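You operate a simulated robot arm through the tools that you are given. There is no shell and no other tool.

You are at the controls of a simulated robot arm. One attempt, no reset.

TASK
Tare the open jar, fill it to 100 ml with plain water and weigh the water.
Fine: press tare once; leave the jar open on the pan, balance on; close the knob. Set down upright: glass jar.

Only the result counts: the job must be done as asked and must still hold three seconds after the hand-in. Knocking over, shifting, dropping, spilling or breaking anything else fails it.

THE ROBOT
A 7-joint arm with a two-finger parallel gripper, fixed in place. Base frame: the origin is on the floor under the middle of its stand, x ahead of it, y to its left, z up; the work surface is at about z = 904. Units: mm, rad, N and s.
With the tool pointing down near the work surface it reaches from about 240 to 680 mm from the base axis. Its first joint turns from -1.152 to 1.152 rad. Payload 2.4 kg.
Tool frame: the origin (TCP) lies between the finger pads and is the grasp point; the fingertips stand 30 mm ahead of it; z points along the fingers, y is the line along which they close. The gripper opens to 94 mm. The fingers are 28 mm wide and 10 mm thick; the gripper's body (50 by 96 mm) begins 55 mm behind the TCP.
Orientation is that of the tool frame in the base frame, as a unit quaternion [x, y, z, w]. With the fingers straight down and closing along the base's y, the tool's x points along the base's -x, its y along +y and its z along -z.

THE INTERFACE
- The arm moves only by the tool move_arm. Its argument "commands" is a list of rows, each a list of 7 numbers: the shift along the tool's x, y, z in mm, then the turn, a rotation vector about the tool's x, y, z in rad, then the gripper command, from -1 (shut) to 1 (fully open), values between in proportion. In form: [[dx, dy, dz, rx, ry, rz, grip], ...]. A call has 1 to 20 rows; each row shifts and turns the commanded pose from where the row before left it, along the tool's axes as they then stand. Rows are played at 5 a second. More than 50 mm and 0.15 rad between two rows, or a gripper value outside its range, and nothing of the call is played. A pose out of reach is approached as far as the arm can. The call stops where the force on the tool passes 50 N (or 10 N more than at its start, if that is more) or the arm is blocked; 0.2 s more then pass. The fingers move at their own pace (about 153 mm/s each) and stop on an object; they squeeze with about 45 N. The grip force told is the motor's: it shows also when the fingers shut on nothing. Time passes only in rows, and 0.2 s behind the last, so rows that do not move let the fingers close. The reply holds the time, the measured pose of the TCP, the force on the tool along the base axes, the opening and the grip force, in the units named above and with some noise, with the torque about the TCP (base axes, N m) and any sound that the robot's microphone picked up.
- Cameras (640 x 400 px; columns grow to the right, rows downward): "scene" is fixed at [64.5, 502.5, 1459.4]; the picture's right is [-0.41, -0.91, 0.00], its down [-0.38, 0.17, -0.91] and it looks along [0.83, -0.38, -0.41] (base axes); focal length 300 px, centre (320, 200). "wrist" rides on the gripper at [76, 14, -102] in the tool frame; the picture's right is [-0.18, 0.98, 0.00], its down [-0.75, -0.14, -0.64] and it looks along [-0.63, -0.12, 0.77] (tool axes); focal length 243 px, centre (320, 200). There is no depth. A picture from a camera that has moved, and an enlarged one, comes with that camera's place and axes in the base frame and with its lens.
- snapshot(camera): a new picture of that camera. The clock stands still meanwhile.
- zoom(camera, box): a new picture of the part [left, top, right, bottom] of that camera's present view, enlarged. The clock stands still meanwhile.
- job_done(): hands the job in; it is judged then, once.

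Nothing tells you positions but the pictures and the camera data. Unless the task says otherwise, let go and move clear before handing in.

The tools are called after "Request:" as a command line: name --pt "numbers of a row" for each row, then --argument value for the rest, lists and objects as JSON in quotes. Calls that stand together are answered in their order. move_arm: Moves the arm, as the interface text tells. Its arguments: {"type":"object","properties":{"commands":{"type":"array"}},"required":["commands"]} The other tools are called the same way: snapshot (camera) takes a picture; zoom (camera, box) takes an enlarged picture of a part of a camera's view; job_done () hands the job in.

At the start:

```text
time_s: 0.0
position: [412.5, -5.5, 1325.1]
tool_rot: [0.0, 1.0, 0.0, 0.001]
force: [0.9, 0.0, -0.4]
moment: [0.0, 0.01, 0.01]
finger_gap: 94.3
finger_force: 0.0
```

scene: 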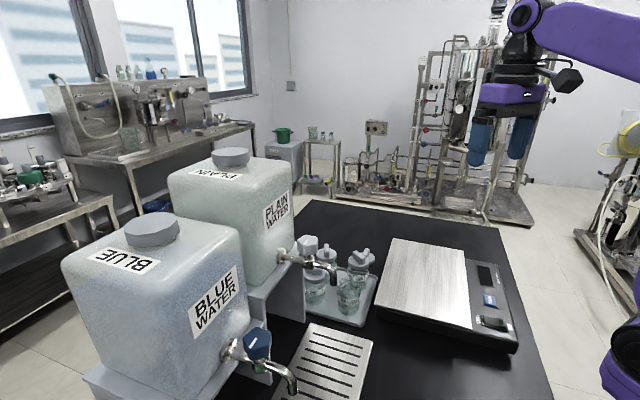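
wrist: 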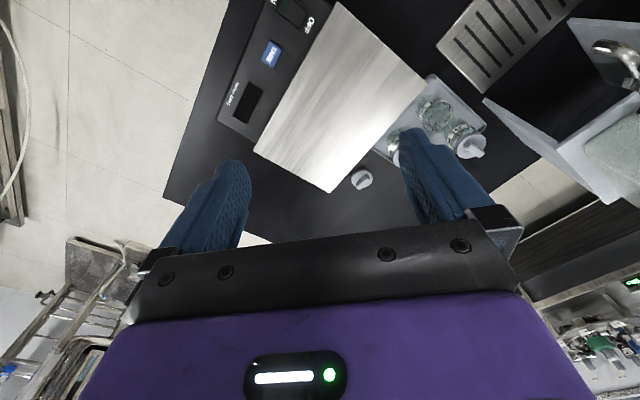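

I see two carboys (blue water and plain water) with taps, a tray with jars, a drip grate, and a balance. I'll look closer before I move.

Request:
zoom --camera "scene" --box '[260, 210, 400, 320]'

Request:
zoom --camera "scene" --box '[360, 220, 540, 360]'

Request:
zoom --camera "wrist" --box '[340, 0, 640, 200]'

Request:
zoom --camera "scene" --box '[200, 300, 400, 400]'

Request:
zoom --camera "wrist" --box '[180, 0, 420, 200]'

```text
3.64 times, centred on (330, 265) of scene
camera zoom: at [64.5, 502.5, 1459.4], right [-0.41, -0.91, 0.0], down [-0.38, 0.17, -0.91], along [0.83, -0.38, -0.41], focal length 1092 px, centre (284, -36)
```

zoom: 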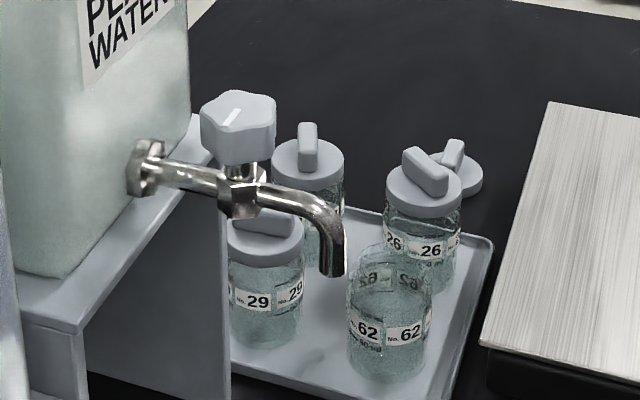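

```text
2.86 times, centred on (450, 290) of scene
camera zoom: at [64.5, 502.5, 1459.4], right [-0.41, -0.91, 0.0], down [-0.38, 0.17, -0.91], along [0.83, -0.38, -0.41], focal length 858 px, centre (-51, -57)
```

zoom: 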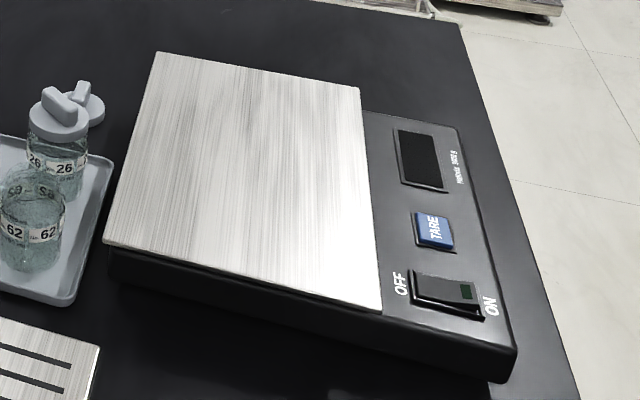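

```text
2.00 times, centred on (490, 100) of wrist
camera zoom: at [334.9, 9.4, 1429.4], right [0.18, 0.98, 0.0], down [0.75, -0.14, 0.64], along [0.63, -0.12, -0.77], focal length 485 px, centre (-20, 400)
```

zoom: 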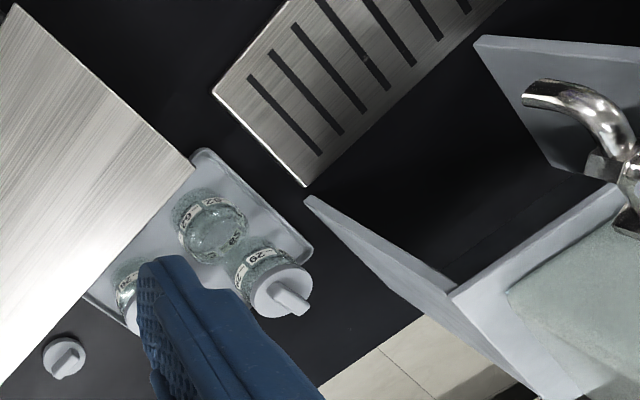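

```text
3.20 times, centred on (300, 350) of scene
camera zoom: at [64.5, 502.5, 1459.4], right [-0.41, -0.91, 0.0], down [-0.38, 0.17, -0.91], along [0.83, -0.38, -0.41], focal length 961 px, centre (384, -280)
```

zoom: 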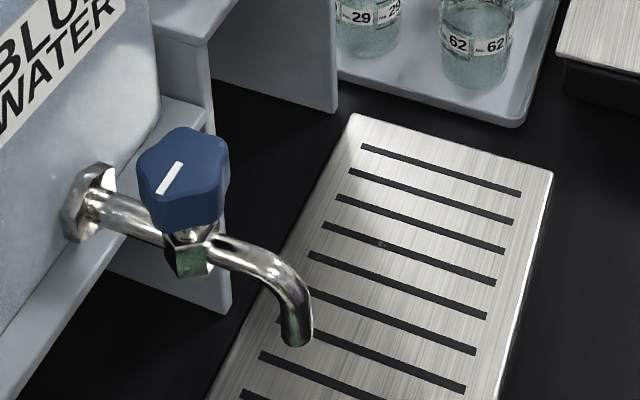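

```text
2.00 times, centred on (300, 100) of wrist
camera zoom: at [334.9, 9.4, 1429.4], right [0.18, 0.98, 0.0], down [0.75, -0.14, 0.64], along [0.63, -0.12, -0.77], focal length 485 px, centre (360, 400)
```

zoom: 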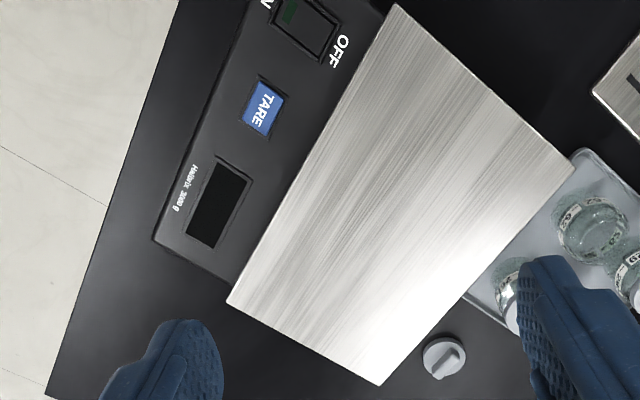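

The open jar is No. 62, on the corner of the tray nearest the robot at about (545, 207). The plain spout tip is near (435, 309, 1105). The balance is off, with its pan centred near (524, 0, 960) and its panel on the near side. I'll move above the panel for a closer look.

Request:
move_arm --pt "4 -8 25 0 0 0 1" --pt "4 -8 30 0 0 0 1" --pt "4 -8 30 0 0 0 1" --pt "4 -8 30 0 0 0 1" --pt "4 -8 30 0 0 0 1" --pt "4 -8 30 0 0 0 1" --pt "4 -8 30 0 0 0 1" --pt "4 -8 20 0 0 0 1"

Request:
snapshot --camera "wrist"

Request:
snapshot --camera "scene"

```text
time_s: 1.8
position: [379.1, -69.2, 1098.9]
tool_rot: [0.001, 1.0, 0.0, 0.001]
force: [-0.2, 0.2, 0.1]
moment: [0.01, 0.01, -0.02]
finger_gap: 93.9
finger_force: 0.1
```

```text
taken
camera wrist: at [302.9, -54.9, 1203.2], right [0.18, 0.98, 0.0], down [0.75, -0.14, 0.64], along [0.63, -0.12, -0.77], focal length 243 px, centre (320, 200)
```

wrist: 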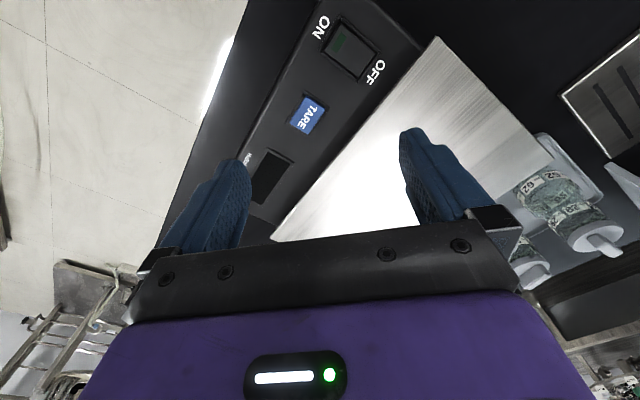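

```text
taken
```

scene: 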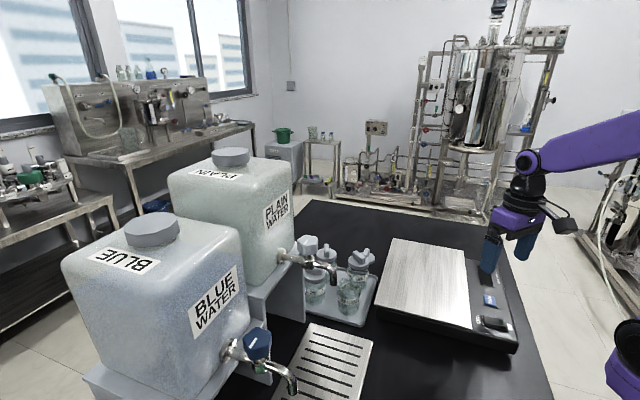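

Request:
zoom --camera "wrist" --box '[220, 0, 420, 200]'

Request:
zoom --camera "scene" --box '[460, 280, 530, 350]'

```text
2.00 times, centred on (320, 100) of wrist
camera zoom: at [302.9, -54.9, 1203.2], right [0.18, 0.98, 0.0], down [0.75, -0.14, 0.64], along [0.63, -0.12, -0.77], focal length 485 px, centre (320, 400)
```

zoom: 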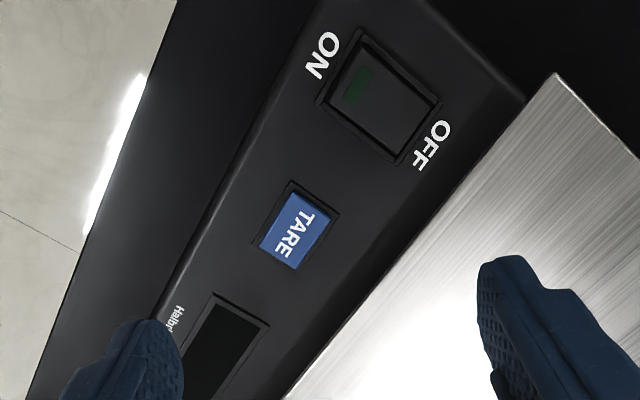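

```text
5.71 times, centred on (495, 315) of scene
camera zoom: at [64.5, 502.5, 1459.4], right [-0.41, -0.91, 0.0], down [-0.38, 0.17, -0.91], along [0.83, -0.38, -0.41], focal length 1717 px, centre (-680, -457)
```

zoom: 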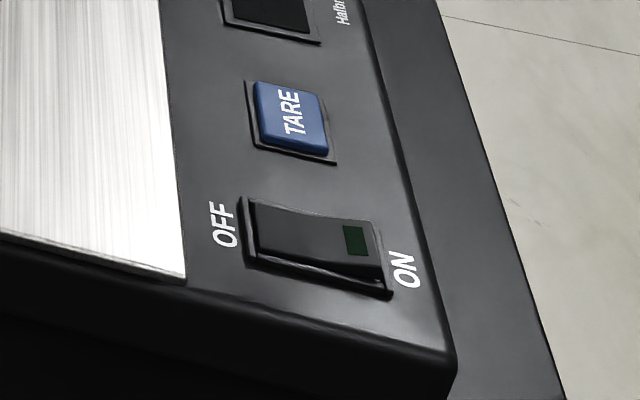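

The rocker is OFF, with the raised ON end on the outer side near (334, -43). TARE is near (394, -84, 950). I'll close the fingers, turn the tool 45° to line up with the panel, and move above the ON end.

Request:
move_arm --pt "0 0 0 0 0 0.131 -1" --pt "0 0 0 0 0 0.131 -1" --pt "0 0 0 0 0 0.131 -1" --pt "0 0 0 0 0 0.131 -1" --pt "0 0 0 0 0 0.131 -1" --pt "0 0 0 0 0 0.131 -1" --pt "0 0 0 0 0 0 -1"

Request:
snapshot --camera "wrist"

```text
time_s: 3.4
position: [378.6, -69.8, 1100.3]
tool_rot: [0.383, 0.924, 0.0, 0.0]
force: [-0.2, 0.1, 0.7]
moment: [0.03, 0.0, 0.02]
finger_gap: 0.2
finger_force: 32.9
```

```text
taken
camera wrist: at [335.3, -4.7, 1204.2], right [0.83, 0.56, 0.0], down [0.43, -0.63, 0.64], along [0.36, -0.53, -0.77], focal length 243 px, centre (320, 200)
```

wrist: 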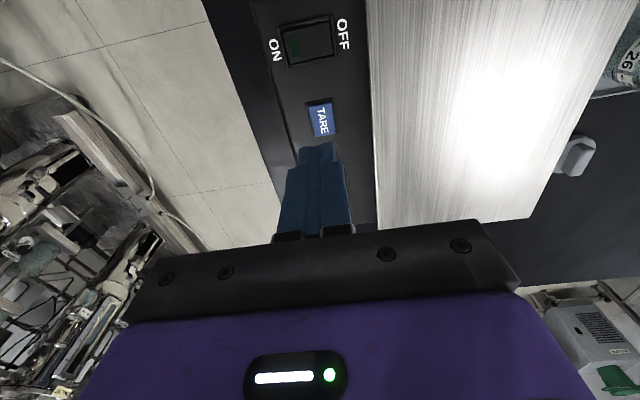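

Request:
move_arm --pt "12.6 -3.2 20 0 0 0 -1" --pt "12.6 -3.2 20 0 0 0 -1" --pt "12.6 -3.2 20 0 0 0 -1" --pt "12.6 -3.2 20 0 0 0 -1" --pt "0 0 0 0 0 0 -1"

Request:
snapshot --camera "wrist"

Request:
zoom --camera "scene" --box '[440, 220, 580, 360]'

```text
time_s: 4.6
position: [334.2, -43.5, 1020.5]
tool_rot: [0.384, 0.923, 0.0, -0.001]
force: [-0.4, 0.2, 0.3]
moment: [0.01, -0.02, 0.02]
finger_gap: 0.0
finger_force: 32.9
```

```text
taken
camera wrist: at [291.0, 21.6, 1124.6], right [0.83, 0.56, 0.0], down [0.43, -0.63, 0.64], along [0.36, -0.53, -0.77], focal length 243 px, centre (320, 200)
```

wrist: 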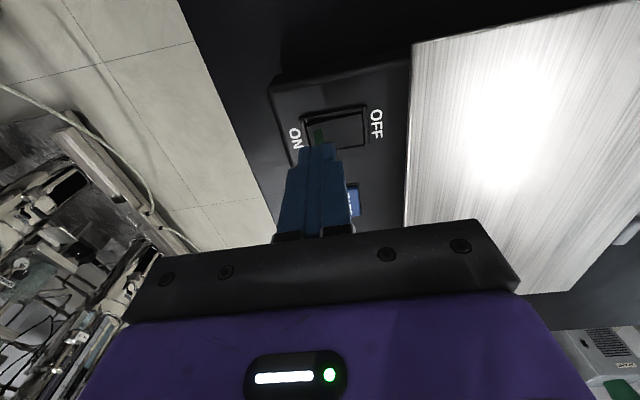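

```text
2.86 times, centred on (510, 290) of scene
camera zoom: at [64.5, 502.5, 1459.4], right [-0.41, -0.91, 0.0], down [-0.38, 0.17, -0.91], along [0.83, -0.38, -0.41], focal length 858 px, centre (-223, -57)
```

zoom: 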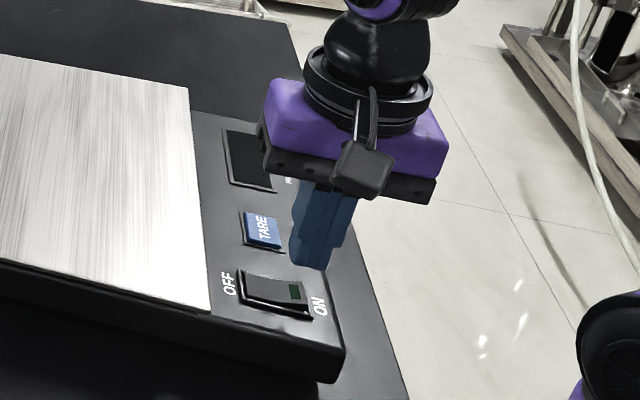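

Request:
zoom --camera "wrist" --box '[260, 70, 420, 230]'

```text
2.50 times, centred on (340, 150) of wrist
camera zoom: at [291.0, 21.6, 1124.6], right [0.83, 0.56, 0.0], down [0.43, -0.63, 0.64], along [0.36, -0.53, -0.77], focal length 606 px, centre (270, 325)
```

zoom: 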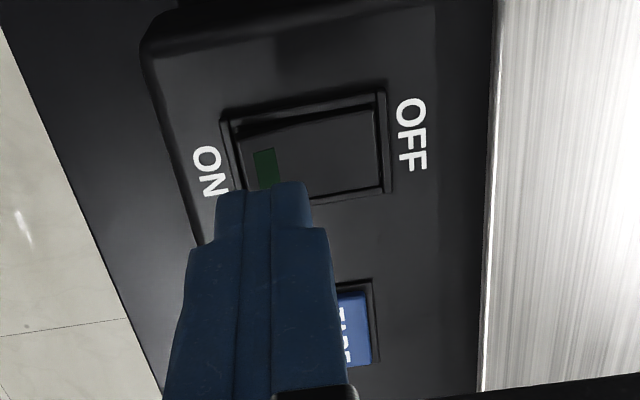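

Request:
move_arm --pt "0 0 6 0 0 0 -1" --pt "0 0 6 0 0 0 -1" --pt "0 0 6 0 0 0 -1" --pt "0 0 6 0 0 0 -1" --pt "0 0 4 0 0 0 -1" --pt "0 0 2 0 0 0 -1" --pt "0 0 2 0 0 0 -1"

Request:
zoom --camera "scene" --box '[440, 220, 580, 360]'

```text
time_s: 6.2
position: [334.9, -41.3, 989.2]
tool_rot: [0.384, 0.923, 0.0, 0.0]
force: [0.0, -1.7, 1.1]
moment: [-0.06, -0.01, 0.02]
finger_gap: 0.1
finger_force: 33.0
```

```text
2.86 times, centred on (510, 290) of scene
camera zoom: at [64.5, 502.4, 1459.4], right [-0.41, -0.91, 0.0], down [-0.38, 0.17, -0.91], along [0.83, -0.38, -0.41], focal length 858 px, centre (-223, -57)
```

zoom: 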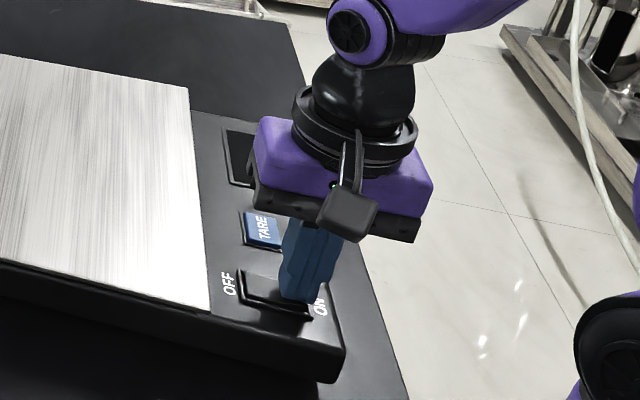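

Request:
move_arm --pt "0 0 1.5 0 0 0 -1" --pt "0 0 1.5 0 0 0 -1" --pt "0 0 1.5 0 0 0 -1" --pt "0 0 1.5 0 0 0 -1"

Request:
zoom --camera "scene" --box '[440, 220, 580, 360]'

```text
time_s: 6.9
position: [334.8, -43.5, 987.6]
tool_rot: [0.384, 0.923, 0.0, -0.001]
force: [-8.3, 0.5, 24.3]
moment: [0.15, 0.04, 0.04]
finger_gap: 0.0
finger_force: 32.7
heard: click
stopped in row 3: the force on the tool passed its limit at 61 N (the readings are from after the stop); the commanded pose is now the measured one
```

```text
2.86 times, centred on (510, 290) of scene
camera zoom: at [64.0, 502.5, 1459.4], right [-0.41, -0.91, 0.0], down [-0.38, 0.17, -0.91], along [0.83, -0.38, -0.41], focal length 858 px, centre (-223, -57)
```

zoom: 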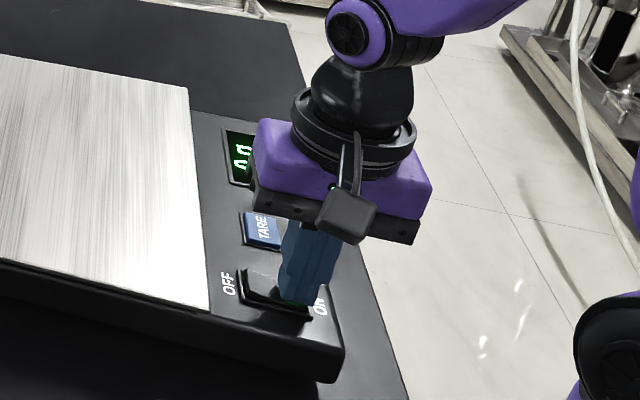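

The switch clicked and the display is lit. I'll lift clear and check the balance.

Request:
move_arm --pt "0 0 -10 0 0 0 -1" --pt "0 0 -25 0 0 0 -1" --pt "0 0 -35 0 0 0 -1" --pt "0 0 -45 0 0 0 -1" --pt "0 0 -45 0 0 0 -1" --pt "0 0 0 0 0 0 1"

Request:
zoom --camera "scene" --box '[440, 220, 580, 360]'

Request:
snapshot --camera "wrist"

```text
time_s: 8.3
position: [333.0, -43.9, 1147.0]
tool_rot: [0.384, 0.923, 0.0, 0.0]
force: [-0.8, 0.3, 0.2]
moment: [-0.01, -0.02, 0.0]
finger_gap: 94.2
finger_force: 0.0
```

```text
2.86 times, centred on (510, 290) of scene
camera zoom: at [64.5, 502.5, 1459.4], right [-0.41, -0.91, 0.0], down [-0.38, 0.17, -0.91], along [0.83, -0.38, -0.41], focal length 858 px, centre (-223, -57)
```

zoom: 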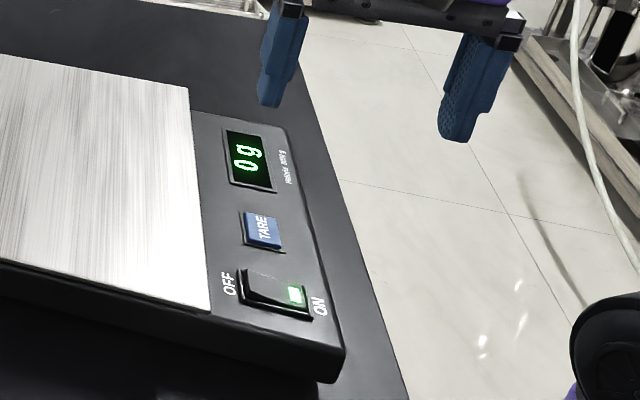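

```text
taken
camera wrist: at [289.7, 21.7, 1250.7], right [0.83, 0.56, 0.0], down [0.43, -0.63, 0.64], along [0.36, -0.53, -0.77], focal length 243 px, centre (320, 200)
```

wrist: 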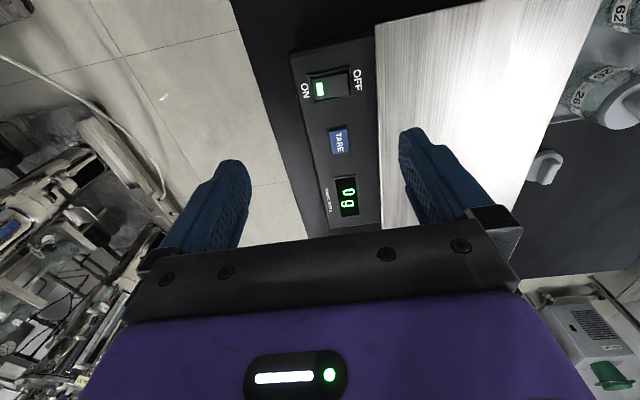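

The balance is on and reads 0 g. Next I'll turn the tool back and move toward the jars to get a better look at jar 62.

Request:
move_arm --pt "0 0 0 0 0 -0.131 1" --pt "0 0 0 0 0 -0.131 1" --pt "0 0 0 0 0 -0.131 1" --pt "0 0 0 0 0 -0.131 1" --pt "0 0 0 0 0 -0.131 1" --pt "0 0 0 0 0 -0.131 1" --pt "-22 35 0 0 0 0 1" --pt "-22 35 0 0 0 0 1" --pt "-22 35 0 0 0 0 1" --pt "-22 35 0 0 0 0 1" --pt "-22 35 0 0 0 0 1" --pt "-22 35 0 0 0 0 1" --pt "-22 35 0 0 0 0 1" --pt "0 0 0 0 0 0 1"

Request:
snapshot --camera "wrist"

Request:
snapshot --camera "scene"

```text
time_s: 11.3
position: [492.5, 201.9, 1146.2]
tool_rot: [0.0, 1.0, 0.0, 0.001]
force: [-0.2, 0.1, 0.5]
moment: [-0.01, -0.08, 0.0]
finger_gap: 93.8
finger_force: 0.0
```

```text
taken
camera wrist: at [414.2, 217.1, 1250.8], right [0.18, 0.98, 0.0], down [0.75, -0.14, 0.64], along [0.63, -0.12, -0.77], focal length 243 px, centre (320, 200)
```

wrist: 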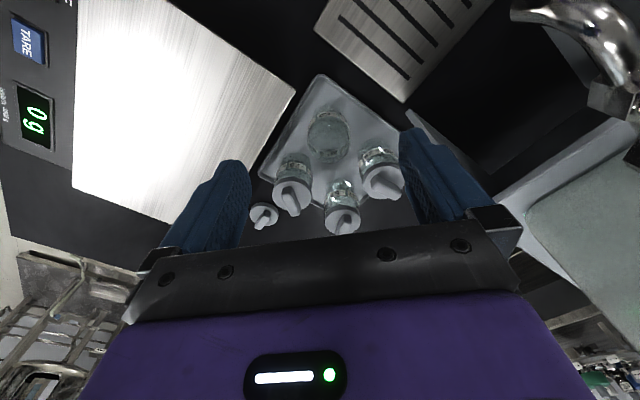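

```text
taken
```

scene: 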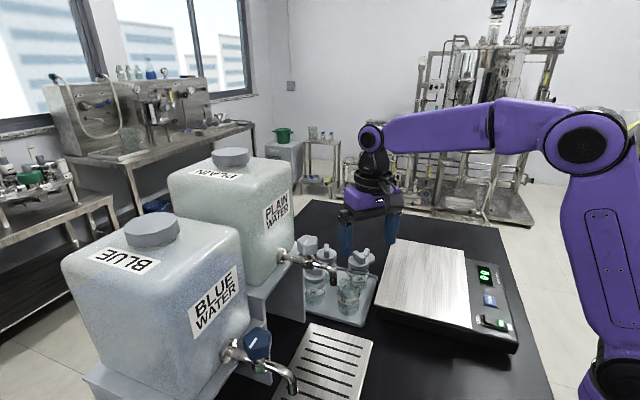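

Request:
zoom --camera "wrist" --box '[240, 70, 440, 250]'

Request:
zoom --camera "scene" --box '[300, 230, 390, 330]'

```text
2.22 times, centred on (340, 160) of wrist
camera zoom: at [414.2, 217.1, 1250.8], right [0.18, 0.98, 0.0], down [0.75, -0.14, 0.64], along [0.63, -0.12, -0.77], focal length 539 px, centre (276, 289)
```

zoom: 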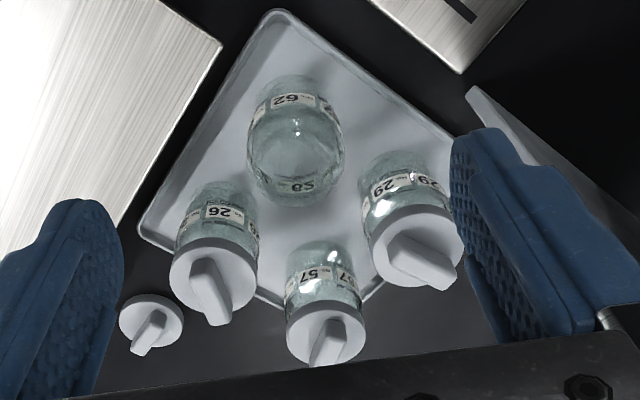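

```text
4.00 times, centred on (345, 280) of scene
camera zoom: at [64.5, 502.5, 1459.4], right [-0.41, -0.91, 0.0], down [-0.38, 0.17, -0.91], along [0.83, -0.38, -0.41], focal length 1202 px, centre (220, -120)
```

zoom: 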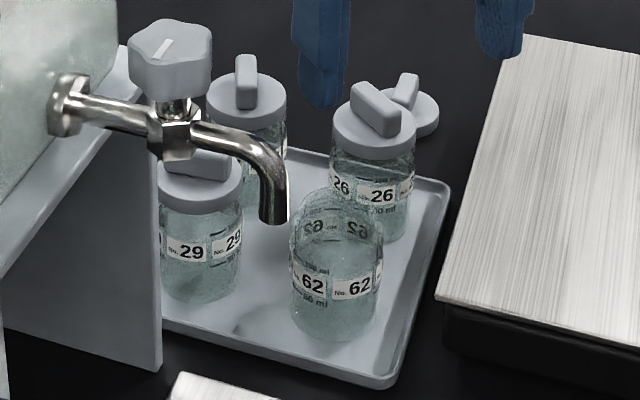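

Request:
zoom --camera "wrist" --box '[290, 90, 370, 170]'

Request:
zoom --camera "scene" --box '[360, 270, 400, 330]'

Request:
zoom --camera "scene" --box '[330, 270, 370, 320]'

```text
5.00 times, centred on (330, 130) of wrist
camera zoom: at [414.2, 217.1, 1250.8], right [0.18, 0.98, 0.0], down [0.75, -0.14, 0.64], along [0.63, -0.12, -0.77], focal length 1213 px, centre (270, 550)
```

zoom: 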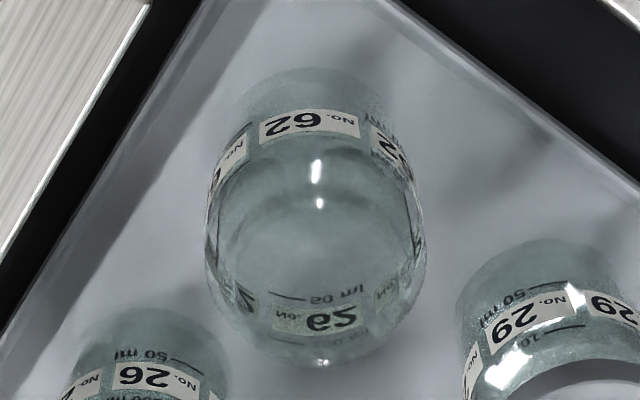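

```text
6.67 times, centred on (380, 300) of scene
camera zoom: at [64.5, 502.5, 1459.4], right [-0.41, -0.91, 0.0], down [-0.38, 0.17, -0.91], along [0.83, -0.38, -0.41], focal length 2003 px, centre (-80, -467)
```

zoom: 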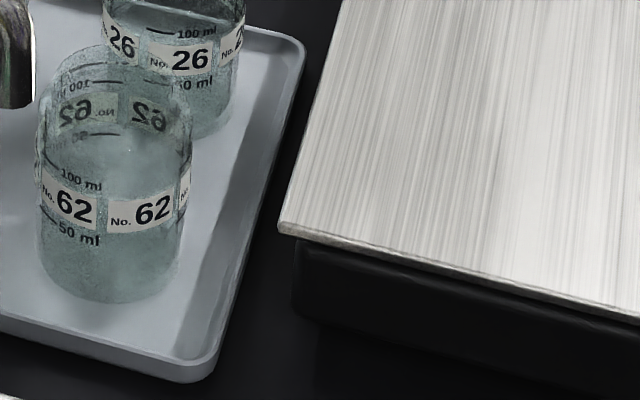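

```text
8.00 times, centred on (350, 295) of scene
camera zoom: at [64.5, 502.5, 1459.4], right [-0.41, -0.91, 0.0], down [-0.38, 0.17, -0.91], along [0.83, -0.38, -0.41], focal length 2403 px, centre (80, -560)
```

zoom: 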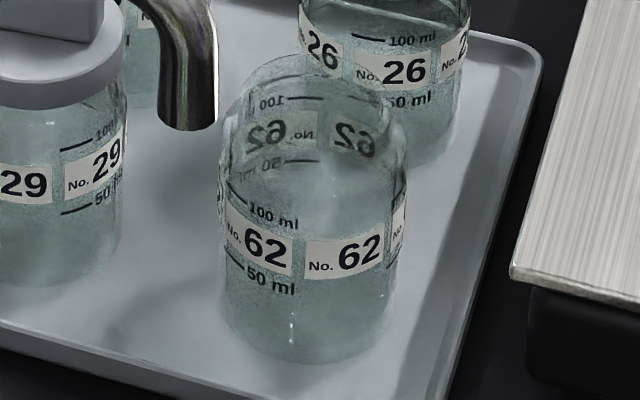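

Jar 62 is centred near (553, 203), about 56 mm wide and 75 mm high, with marks at 50 and 100 ml. I'll go over it and come down with the fingers closing along y.

Request:
move_arm --pt "-30 0.5 0 0 0 0 1" --pt "-30.5 0.5 0 0 0 0 1" --pt "0 0 30 0 0 0 1" --pt "0 0 30 0 0 0 1" --pt "0 0 30 0 0 0 1" --pt "0 0 0 0 0 0 1"

Request:
snapshot --camera "wrist"

Request:
zoom --camera "scene" --box '[270, 200, 430, 320]'

```text
time_s: 12.7
position: [551.6, 203.6, 1055.8]
tool_rot: [0.0, 1.0, 0.0, 0.0]
force: [0.1, 0.2, -0.6]
moment: [0.01, 0.01, 0.02]
finger_gap: 94.0
finger_force: 0.1
```

```text
taken
camera wrist: at [474.8, 218.3, 1159.9], right [0.18, 0.98, 0.0], down [0.75, -0.14, 0.64], along [0.63, -0.12, -0.77], focal length 243 px, centre (320, 200)
```

wrist: 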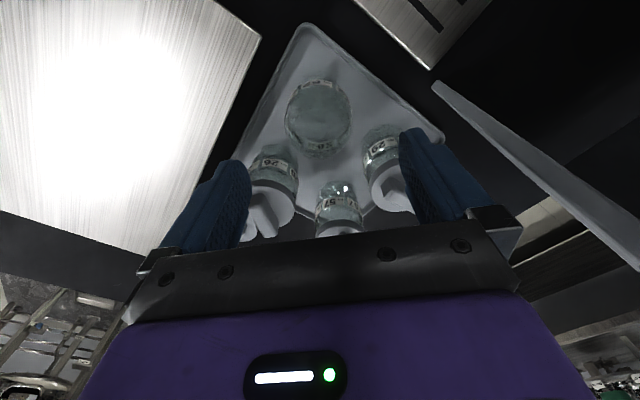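

```text
3.33 times, centred on (350, 260) of scene
camera zoom: at [64.5, 502.5, 1459.4], right [-0.41, -0.91, 0.0], down [-0.38, 0.17, -0.91], along [0.83, -0.38, -0.41], focal length 1001 px, centre (220, 0)
```

zoom: 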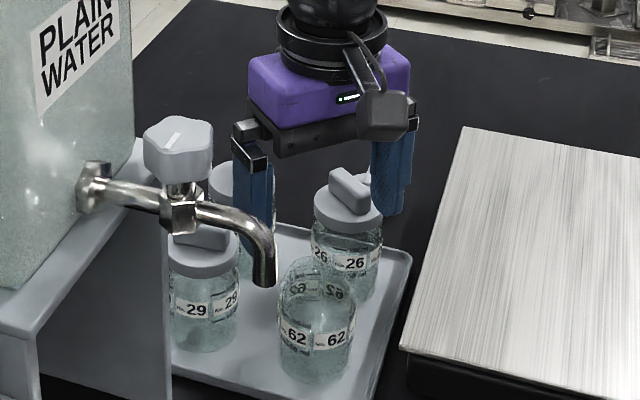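

Request:
zoom --camera "wrist" --box '[270, 60, 370, 180]'

```text
3.33 times, centred on (320, 120) of wrist
camera zoom: at [474.8, 218.3, 1159.9], right [0.18, 0.98, 0.0], down [0.75, -0.14, 0.64], along [0.63, -0.12, -0.77], focal length 809 px, centre (320, 467)
```

zoom: 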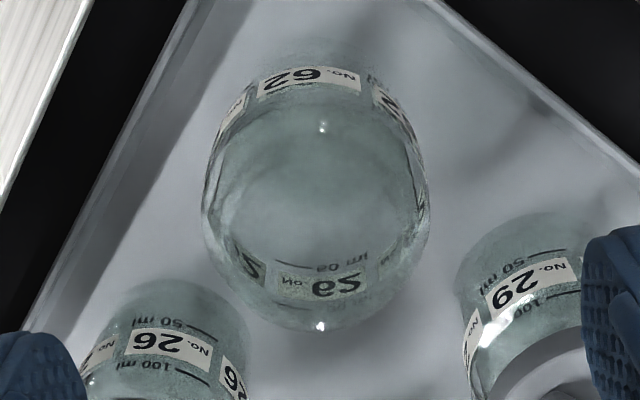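

Request:
move_arm --pt "0 0 20 0 0 0 1" --pt "0 0 20 0 0 0 1" --pt "0 0 20 0 0 0 1" --pt "0 0 15 0 0 0 1" --pt "0 0 15 0 0 0 1" --pt "0 0 12 0 0 0 1" --pt "0 0 0 0 0 0 1"

Request:
snapshot --camera "wrist"

Request:
zoom --camera "scene" --box '[270, 200, 430, 320]'

```text
time_s: 14.3
position: [551.1, 201.9, 954.5]
tool_rot: [0.0, 1.0, 0.0, 0.0]
force: [-0.2, 0.1, 0.0]
moment: [0.02, -0.02, 0.04]
finger_gap: 94.0
finger_force: 0.0
```

```text
taken
camera wrist: at [474.2, 217.4, 1058.4], right [0.18, 0.98, 0.0], down [0.75, -0.14, 0.64], along [0.63, -0.12, -0.77], focal length 243 px, centre (320, 200)
```

wrist: 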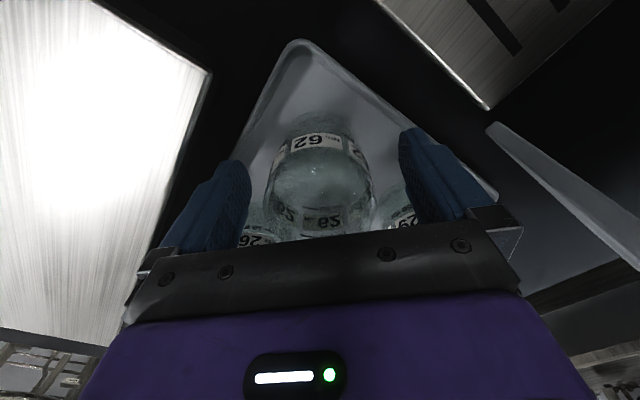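

```text
3.33 times, centred on (350, 260) of scene
camera zoom: at [64.5, 502.5, 1459.4], right [-0.41, -0.91, 0.0], down [-0.38, 0.17, -0.91], along [0.83, -0.38, -0.41], focal length 1001 px, centre (220, 0)
```

zoom: 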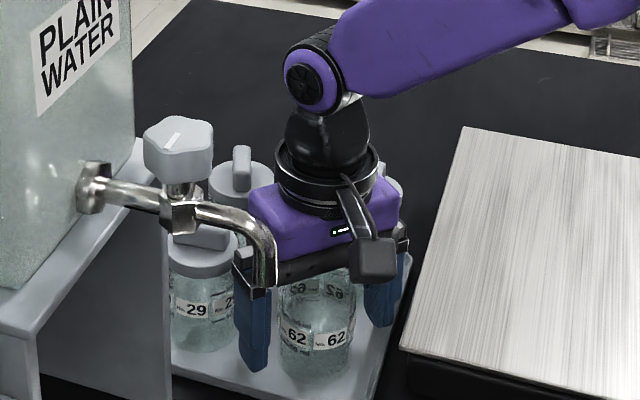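

Request:
move_arm --pt "0 0 0 0 0 0 0.35" --pt "0 0 0 0 0 0 0.25" --pt "0 0 0 0 0 0 0.18" --pt "0 0 0 0 0 0 0.1" --pt "0 0 0 0 0 0 0.0" --pt "0 0 0 0 0 0 0.0"

Request:
snapshot --camera "wrist"

```text
time_s: 15.7
position: [550.0, 202.3, 954.5]
tool_rot: [0.001, 1.0, 0.0, 0.0]
force: [1.3, -0.5, 0.7]
moment: [0.0, 0.01, 0.0]
finger_gap: 57.2
finger_force: 44.9
```

```text
taken
camera wrist: at [474.3, 217.4, 1058.7], right [0.18, 0.98, 0.0], down [0.75, -0.14, 0.64], along [0.63, -0.12, -0.77], focal length 243 px, centre (320, 200)
```

wrist: 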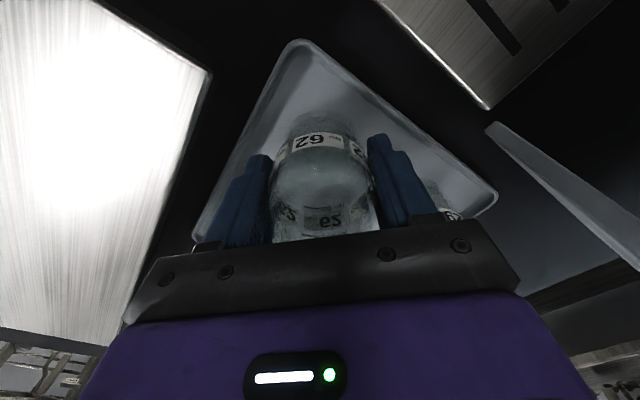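

I have the jar, with the fingers 57.2 mm apart. I'll lift it straight up and carry it over the pan.

Request:
move_arm --pt "0 0 -10 0 0 0 0" --pt "0 0 -20 0 0 0 0" --pt "0 0 -35 0 0 0 0" --pt "0 0 -40 0 0 0 0" --pt "0 0 -35 0 0 0 0" --pt "2 -10 0 0 0 0 0" --pt "6 -32 0 0 0 0 0" --pt "8 -40 0 0 0 0 0" --pt "8 -40 0 0 0 0 0" --pt "8 -40 0 0 0 0 0" --pt "6 -30 0 0 0 0 0" --pt "2 -10 0 0 0 0 0" --pt "0 0 0 0 0 0 0"

Request:
snapshot --camera "wrist"

Request:
snapshot --camera "scene"

```text
time_s: 18.5
position: [508.9, 0.0, 1093.7]
tool_rot: [0.0, 1.0, 0.001, 0.0]
force: [-0.5, 0.6, -2.0]
moment: [0.02, 0.03, 0.02]
finger_gap: 57.4
finger_force: 45.3
```

```text
taken
camera wrist: at [432.7, 15.3, 1199.0], right [0.18, 0.98, 0.0], down [0.75, -0.14, 0.64], along [0.63, -0.12, -0.77], focal length 243 px, centre (320, 200)
```

wrist: 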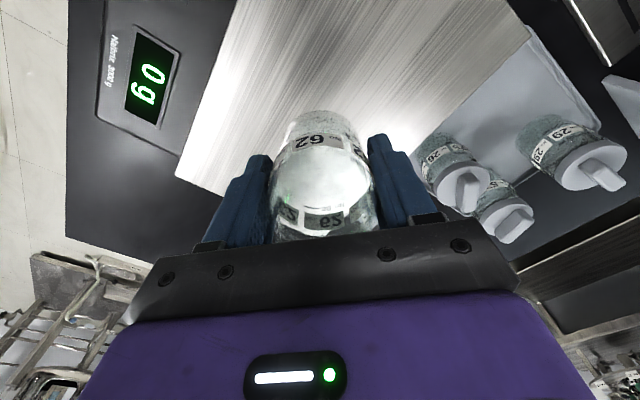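

```text
taken
```

scene: 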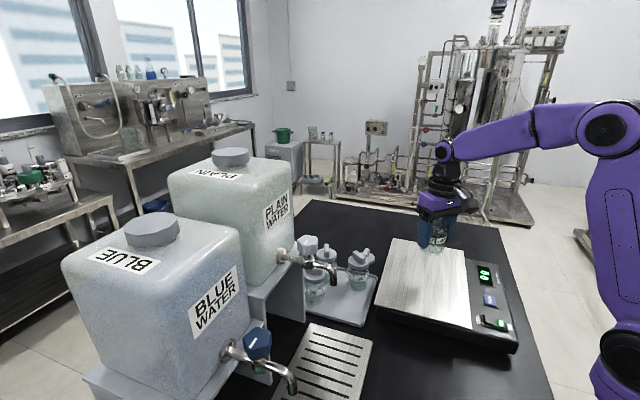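

Request:
move_arm --pt "0 0 15 0 0 0 0" --pt "0 0 20 0 0 0 0" --pt "0 0 20 0 0 0 0" --pt "0 0 12 0 0 0 0" --pt "0 0 5 0 0 0 0" --pt "0 0 2 0 0 0 0" --pt "0 0 0 0 0 0 0"

Request:
zoom --camera "scene" --box '[380, 180, 540, 300]'

```text
time_s: 20.1
position: [510.8, 0.3, 1019.8]
tool_rot: [0.0, 1.0, 0.0, 0.0]
force: [0.4, -0.1, -2.0]
moment: [-0.02, 0.01, -0.05]
finger_gap: 57.4
finger_force: 44.8
```

```text
3.33 times, centred on (460, 240) of scene
camera zoom: at [64.5, 502.5, 1459.4], right [-0.41, -0.91, 0.0], down [-0.38, 0.17, -0.91], along [0.83, -0.38, -0.41], focal length 1001 px, centre (-147, 67)
```

zoom: 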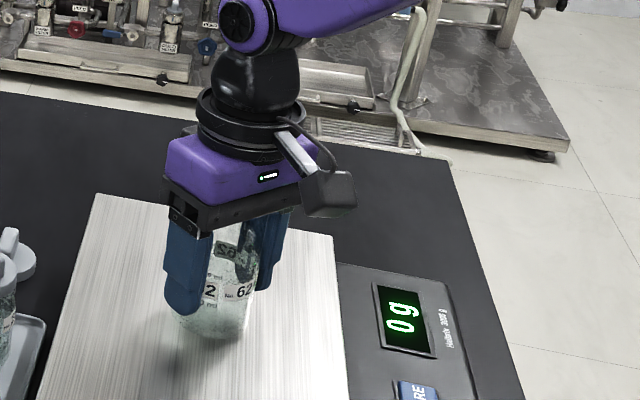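

Request:
move_arm --pt "0 0 3 0 0 0 0" --pt "0 0 2 0 0 0 0" --pt "0 0 2 0 0 0 0" --pt "0 0 1 0 0 0 0" --pt "0 0 1 0 0 0 0" --pt "0 0 0 0 0 0 0"

Request:
zoom --camera "scene" --box '[380, 180, 540, 300]'

```text
time_s: 21.5
position: [511.2, -0.0, 1012.5]
tool_rot: [0.0, 1.0, -0.001, 0.004]
force: [8.9, 0.5, 25.8]
moment: [0.19, -0.46, -0.02]
finger_gap: 56.7
finger_force: 45.0
```

```text
3.33 times, centred on (460, 240) of scene
camera zoom: at [64.3, 502.5, 1459.4], right [-0.41, -0.91, 0.0], down [-0.38, 0.17, -0.91], along [0.83, -0.38, -0.41], focal length 1001 px, centre (-147, 67)
```

zoom: 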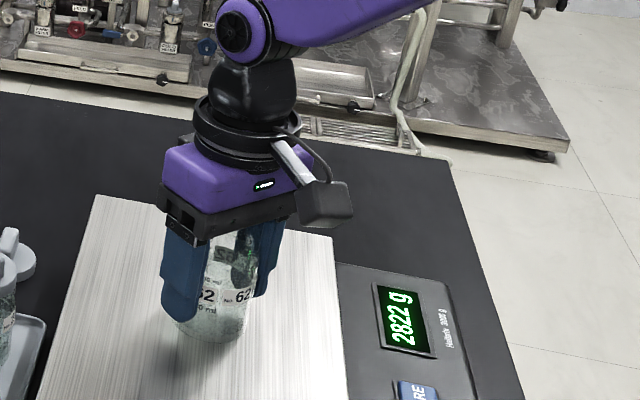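

The jar touched the pan at a TCP height of about 1013 and I'm pressing on it slightly. I'll ease up 1 mm and let go.

Request:
move_arm --pt "0 0 -0.8 0 0 0 0" --pt "0 0 0 0 0 0 0"

Request:
zoom --camera "scene" --box '[380, 180, 540, 300]'

```text
time_s: 22.1
position: [511.1, 0.2, 1012.9]
tool_rot: [0.0, 1.0, -0.001, 0.0]
force: [7.0, 0.3, 19.0]
moment: [0.1, -0.88, -0.04]
finger_gap: 56.9
finger_force: 45.0
```

```text
3.33 times, centred on (460, 240) of scene
camera zoom: at [64.4, 502.5, 1459.4], right [-0.41, -0.91, 0.0], down [-0.38, 0.17, -0.91], along [0.83, -0.38, -0.41], focal length 1001 px, centre (-147, 67)
```

zoom: 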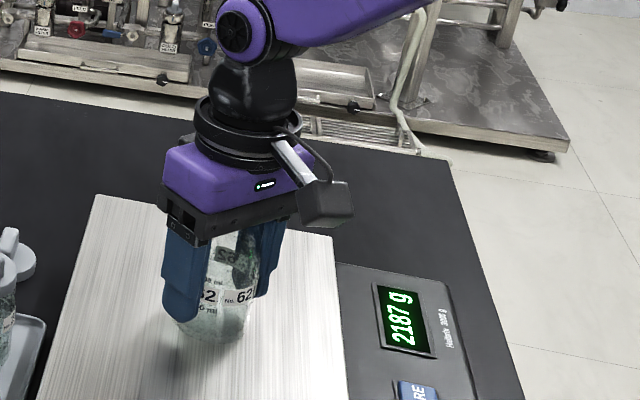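

Request:
move_arm --pt "0 0 -1 0 0 0 0" --pt "0 0 -1 0 0 0 0" --pt "0 0 0 0 0 0 0"

Request:
zoom --camera "scene" --box '[380, 180, 540, 300]'

```text
time_s: 22.9
position: [508.5, 0.4, 1014.1]
tool_rot: [0.0, 1.0, 0.0, -0.001]
force: [2.3, -1.2, 6.8]
moment: [0.02, -0.35, -0.02]
finger_gap: 56.7
finger_force: 45.0
```

```text
3.33 times, centred on (460, 240) of scene
camera zoom: at [64.4, 502.5, 1459.4], right [-0.41, -0.91, 0.0], down [-0.38, 0.17, -0.91], along [0.83, -0.38, -0.41], focal length 1001 px, centre (-147, 67)
```

zoom: 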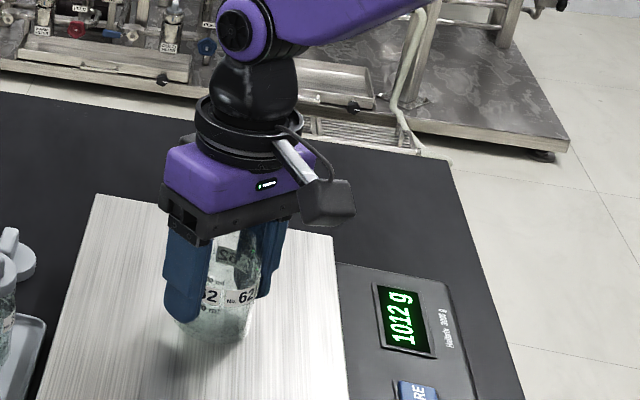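

Request:
move_arm --pt "0 0 -0.8 0 0 0 0" --pt "0 0 0 0 0 0 0.25" --pt "0 0 0 0 0 0 0.5" --pt "0 0 0 0 0 0 1" --pt "0 0 0 0 0 0 1"

Request:
zoom --camera "scene" --box '[380, 180, 540, 300]'

Request:
snapshot --camera "wrist"

```text
time_s: 24.1
position: [509.3, 0.9, 1014.6]
tool_rot: [0.0, 1.0, 0.001, 0.001]
force: [-0.4, 0.0, -0.3]
moment: [0.01, -0.01, 0.0]
finger_gap: 94.1
finger_force: 0.1
```

```text
3.33 times, centred on (460, 240) of scene
camera zoom: at [64.5, 502.5, 1459.4], right [-0.41, -0.91, 0.0], down [-0.38, 0.17, -0.91], along [0.83, -0.38, -0.41], focal length 1001 px, centre (-147, 67)
```

zoom: 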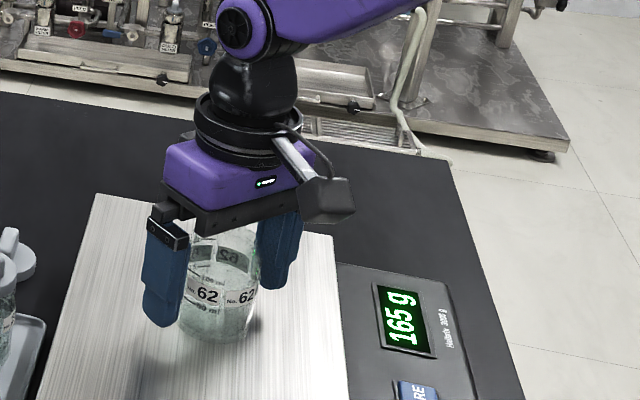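

```text
taken
camera wrist: at [433.3, 16.0, 1119.3], right [0.18, 0.98, 0.0], down [0.75, -0.14, 0.64], along [0.63, -0.12, -0.77], focal length 243 px, centre (320, 200)
```

wrist: 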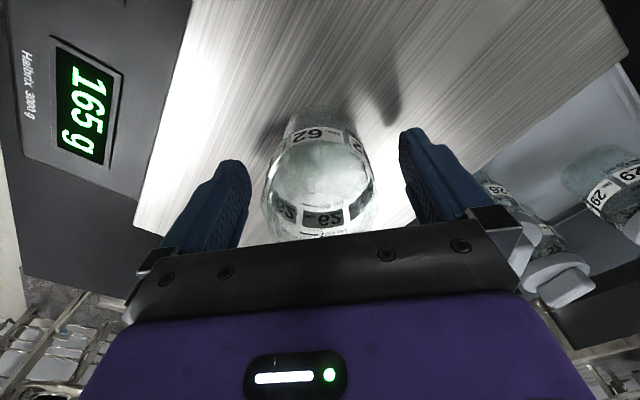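

The jar stands on the pan and reads 165 g. I'll lift clear and move over the TARE button.

Request:
move_arm --pt "0 0 -20 0 0 0 1" --pt "0 0 -35 0 0 0 1" --pt "0 0 -40 0 0 0 1" --pt "0 0 -20 0 0 0 1" --pt "30 -22 0 0 0 0 1" --pt "30 -22 0 0 0 0 1" --pt "28 -22 0 0 0 0 -1" --pt "28 -21 0 0 0 0 -1" --pt "0 0 0 0 0 0.131 -1" --pt "0 0 0 0 0 0.131 -1" --pt "0 0 0 0 0 0.131 -1" --pt "0 0 0 0 0 0.131 -1" --pt "0 0 0 0 0 0.131 -1" --pt "0 0 0 0 0 0.131 -1" --pt "0 0 30 0 0 0 -1" --pt "0 0 30 0 0 0 -1" --pt "0 0 30 0 0 0 -1" --pt "0 0 0 0 0 0 -1"

Request:
snapshot --camera "wrist"

Request:
zoom --camera "scene" --box '[400, 200, 560, 340]'

```text
time_s: 27.9
position: [392.8, -87.3, 1039.9]
tool_rot: [0.383, 0.924, 0.0, 0.001]
force: [0.1, 0.0, 0.0]
moment: [0.02, 0.01, -0.04]
finger_gap: 0.0
finger_force: 33.3
```

```text
taken
camera wrist: at [348.1, -21.7, 1143.2], right [0.83, 0.56, 0.0], down [0.43, -0.63, 0.64], along [0.36, -0.53, -0.77], focal length 243 px, centre (320, 200)
```

wrist: 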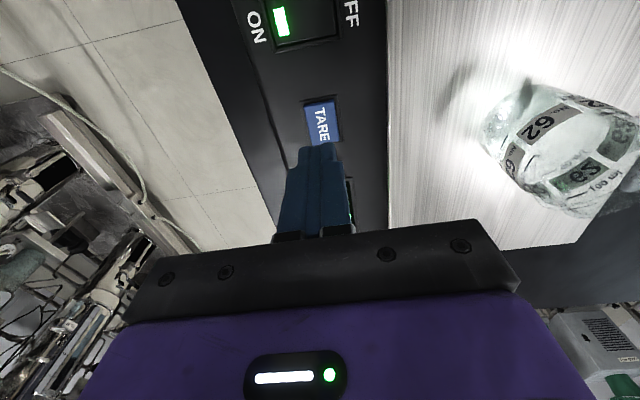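

```text
2.86 times, centred on (480, 270) of scene
camera zoom: at [64.5, 502.5, 1459.4], right [-0.41, -0.91, 0.0], down [-0.38, 0.17, -0.91], along [0.83, -0.38, -0.41], focal length 858 px, centre (-137, 0)
```

zoom: 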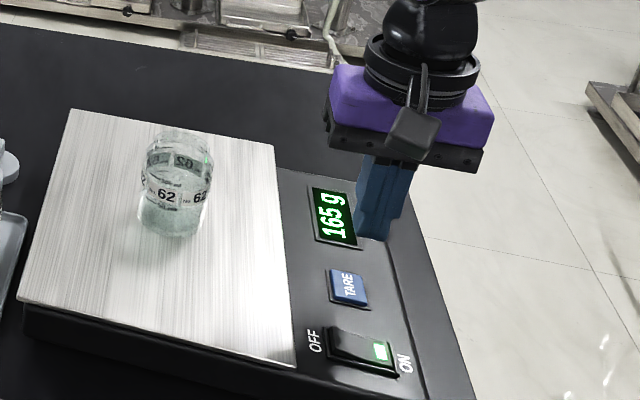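

Request:
move_arm --pt "0 0 15 0 0 0 -1" --pt "0 0 15 0 0 0 -1" --pt "0 0 10 0 0 0 -1" --pt "0 0 5 0 0 0 -1" --pt "0 0 3 0 0 0 -1" --pt "0 0 2 0 0 0 -1"

Request:
zoom --camera "scene" --box '[400, 200, 560, 340]'

Request:
zoom --camera "wrist" --box '[240, 70, 400, 230]'

```text
time_s: 29.3
position: [394.0, -86.6, 991.3]
tool_rot: [0.383, 0.924, 0.0, -0.001]
force: [0.2, -0.1, 0.1]
moment: [0.02, 0.01, -0.04]
finger_gap: 0.0
finger_force: 33.1
```

```text
2.86 times, centred on (480, 270) of scene
camera zoom: at [64.5, 502.5, 1459.4], right [-0.41, -0.91, 0.0], down [-0.38, 0.17, -0.91], along [0.83, -0.38, -0.41], focal length 858 px, centre (-137, 0)
```

zoom: 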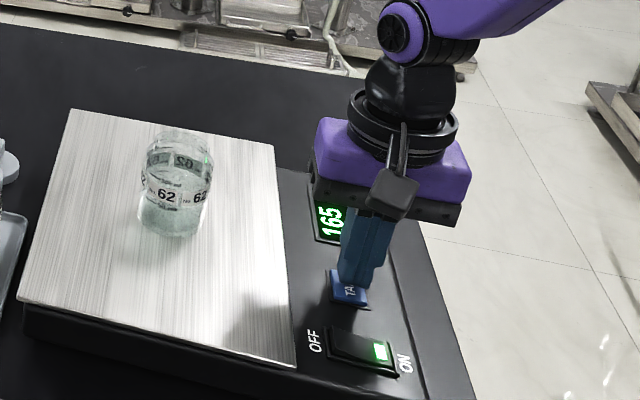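

```text
2.50 times, centred on (320, 150) of wrist
camera zoom: at [349.4, -21.8, 1094.4], right [0.83, 0.56, 0.0], down [0.43, -0.63, 0.64], along [0.36, -0.53, -0.77], focal length 606 px, centre (320, 325)
```

zoom: 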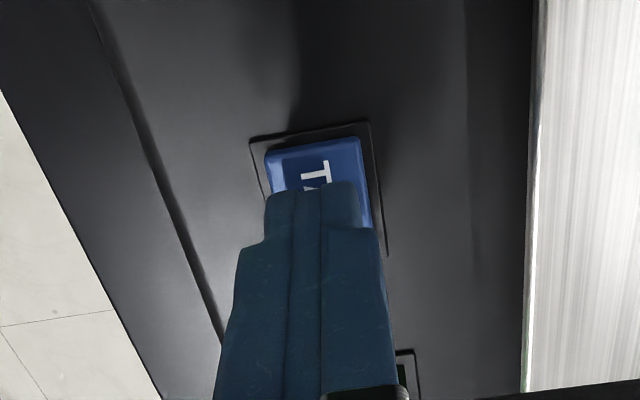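

Request:
move_arm --pt "0 0 1.5 0 0 0 -1" --pt "0 0 1.5 0 0 0 -1" --pt "0 0 1.5 0 0 0 -1" --pt "0 0 1.5 0 0 0 -1"

```text
time_s: 30.3
position: [393.3, -86.2, 983.5]
tool_rot: [0.383, 0.924, 0.0, 0.0]
force: [0.7, 0.0, 2.2]
moment: [0.01, -0.03, 0.0]
finger_gap: 0.0
finger_force: 32.8
heard: click
```

Request:
zoom --camera "scene" --box '[400, 200, 560, 340]'

```text
2.86 times, centred on (480, 270) of scene
camera zoom: at [64.5, 502.5, 1459.4], right [-0.41, -0.91, 0.0], down [-0.38, 0.17, -0.91], along [0.83, -0.38, -0.41], focal length 858 px, centre (-137, 0)
```

zoom: 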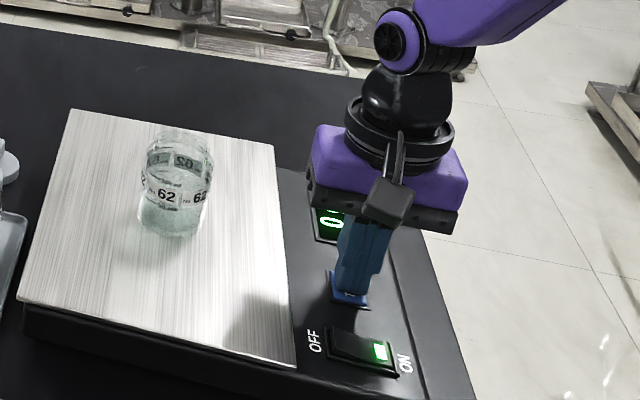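

The button clicked once and the display seems to read 0. I'll lift straight up.

Request:
move_arm --pt "0 0 -15 0 0 0 -1" --pt "0 0 -30 0 0 0 -1" --pt "0 0 -40 0 0 0 -1" --pt "0 0 -40 0 0 0 -1" --pt "0 0 0 0 0 0 -1"

Request:
zoom --camera "scene" --box '[400, 200, 560, 340]'

Request:
zoom --camera "scene" --box '[210, 230, 370, 350]'

```text
time_s: 31.5
position: [391.0, -87.0, 1110.8]
tool_rot: [0.383, 0.924, 0.0, 0.0]
force: [-0.4, -0.3, -0.5]
moment: [-0.03, -0.01, -0.03]
finger_gap: 0.2
finger_force: 32.8
```

```text
2.86 times, centred on (480, 270) of scene
camera zoom: at [64.5, 502.5, 1459.4], right [-0.41, -0.91, 0.0], down [-0.38, 0.17, -0.91], along [0.83, -0.38, -0.41], focal length 858 px, centre (-137, 0)
```

zoom: 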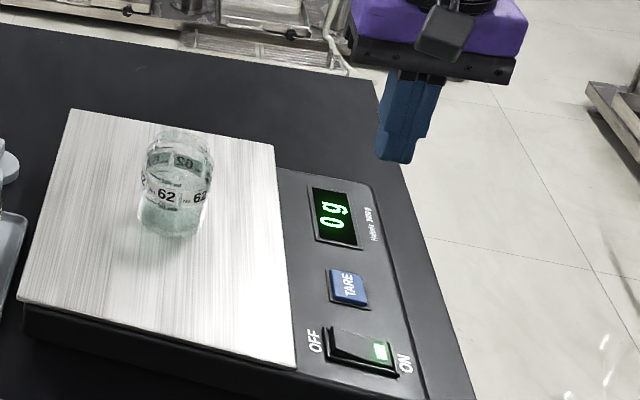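

```text
3.33 times, centred on (290, 290) of scene
camera zoom: at [64.5, 502.5, 1459.4], right [-0.41, -0.91, 0.0], down [-0.38, 0.17, -0.91], along [0.83, -0.38, -0.41], focal length 1001 px, centre (420, -100)
```

zoom: 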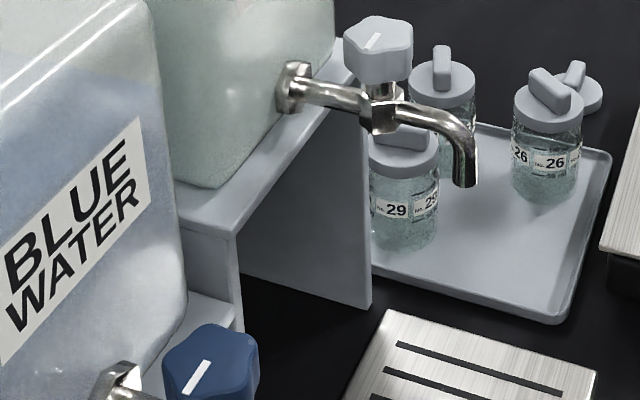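

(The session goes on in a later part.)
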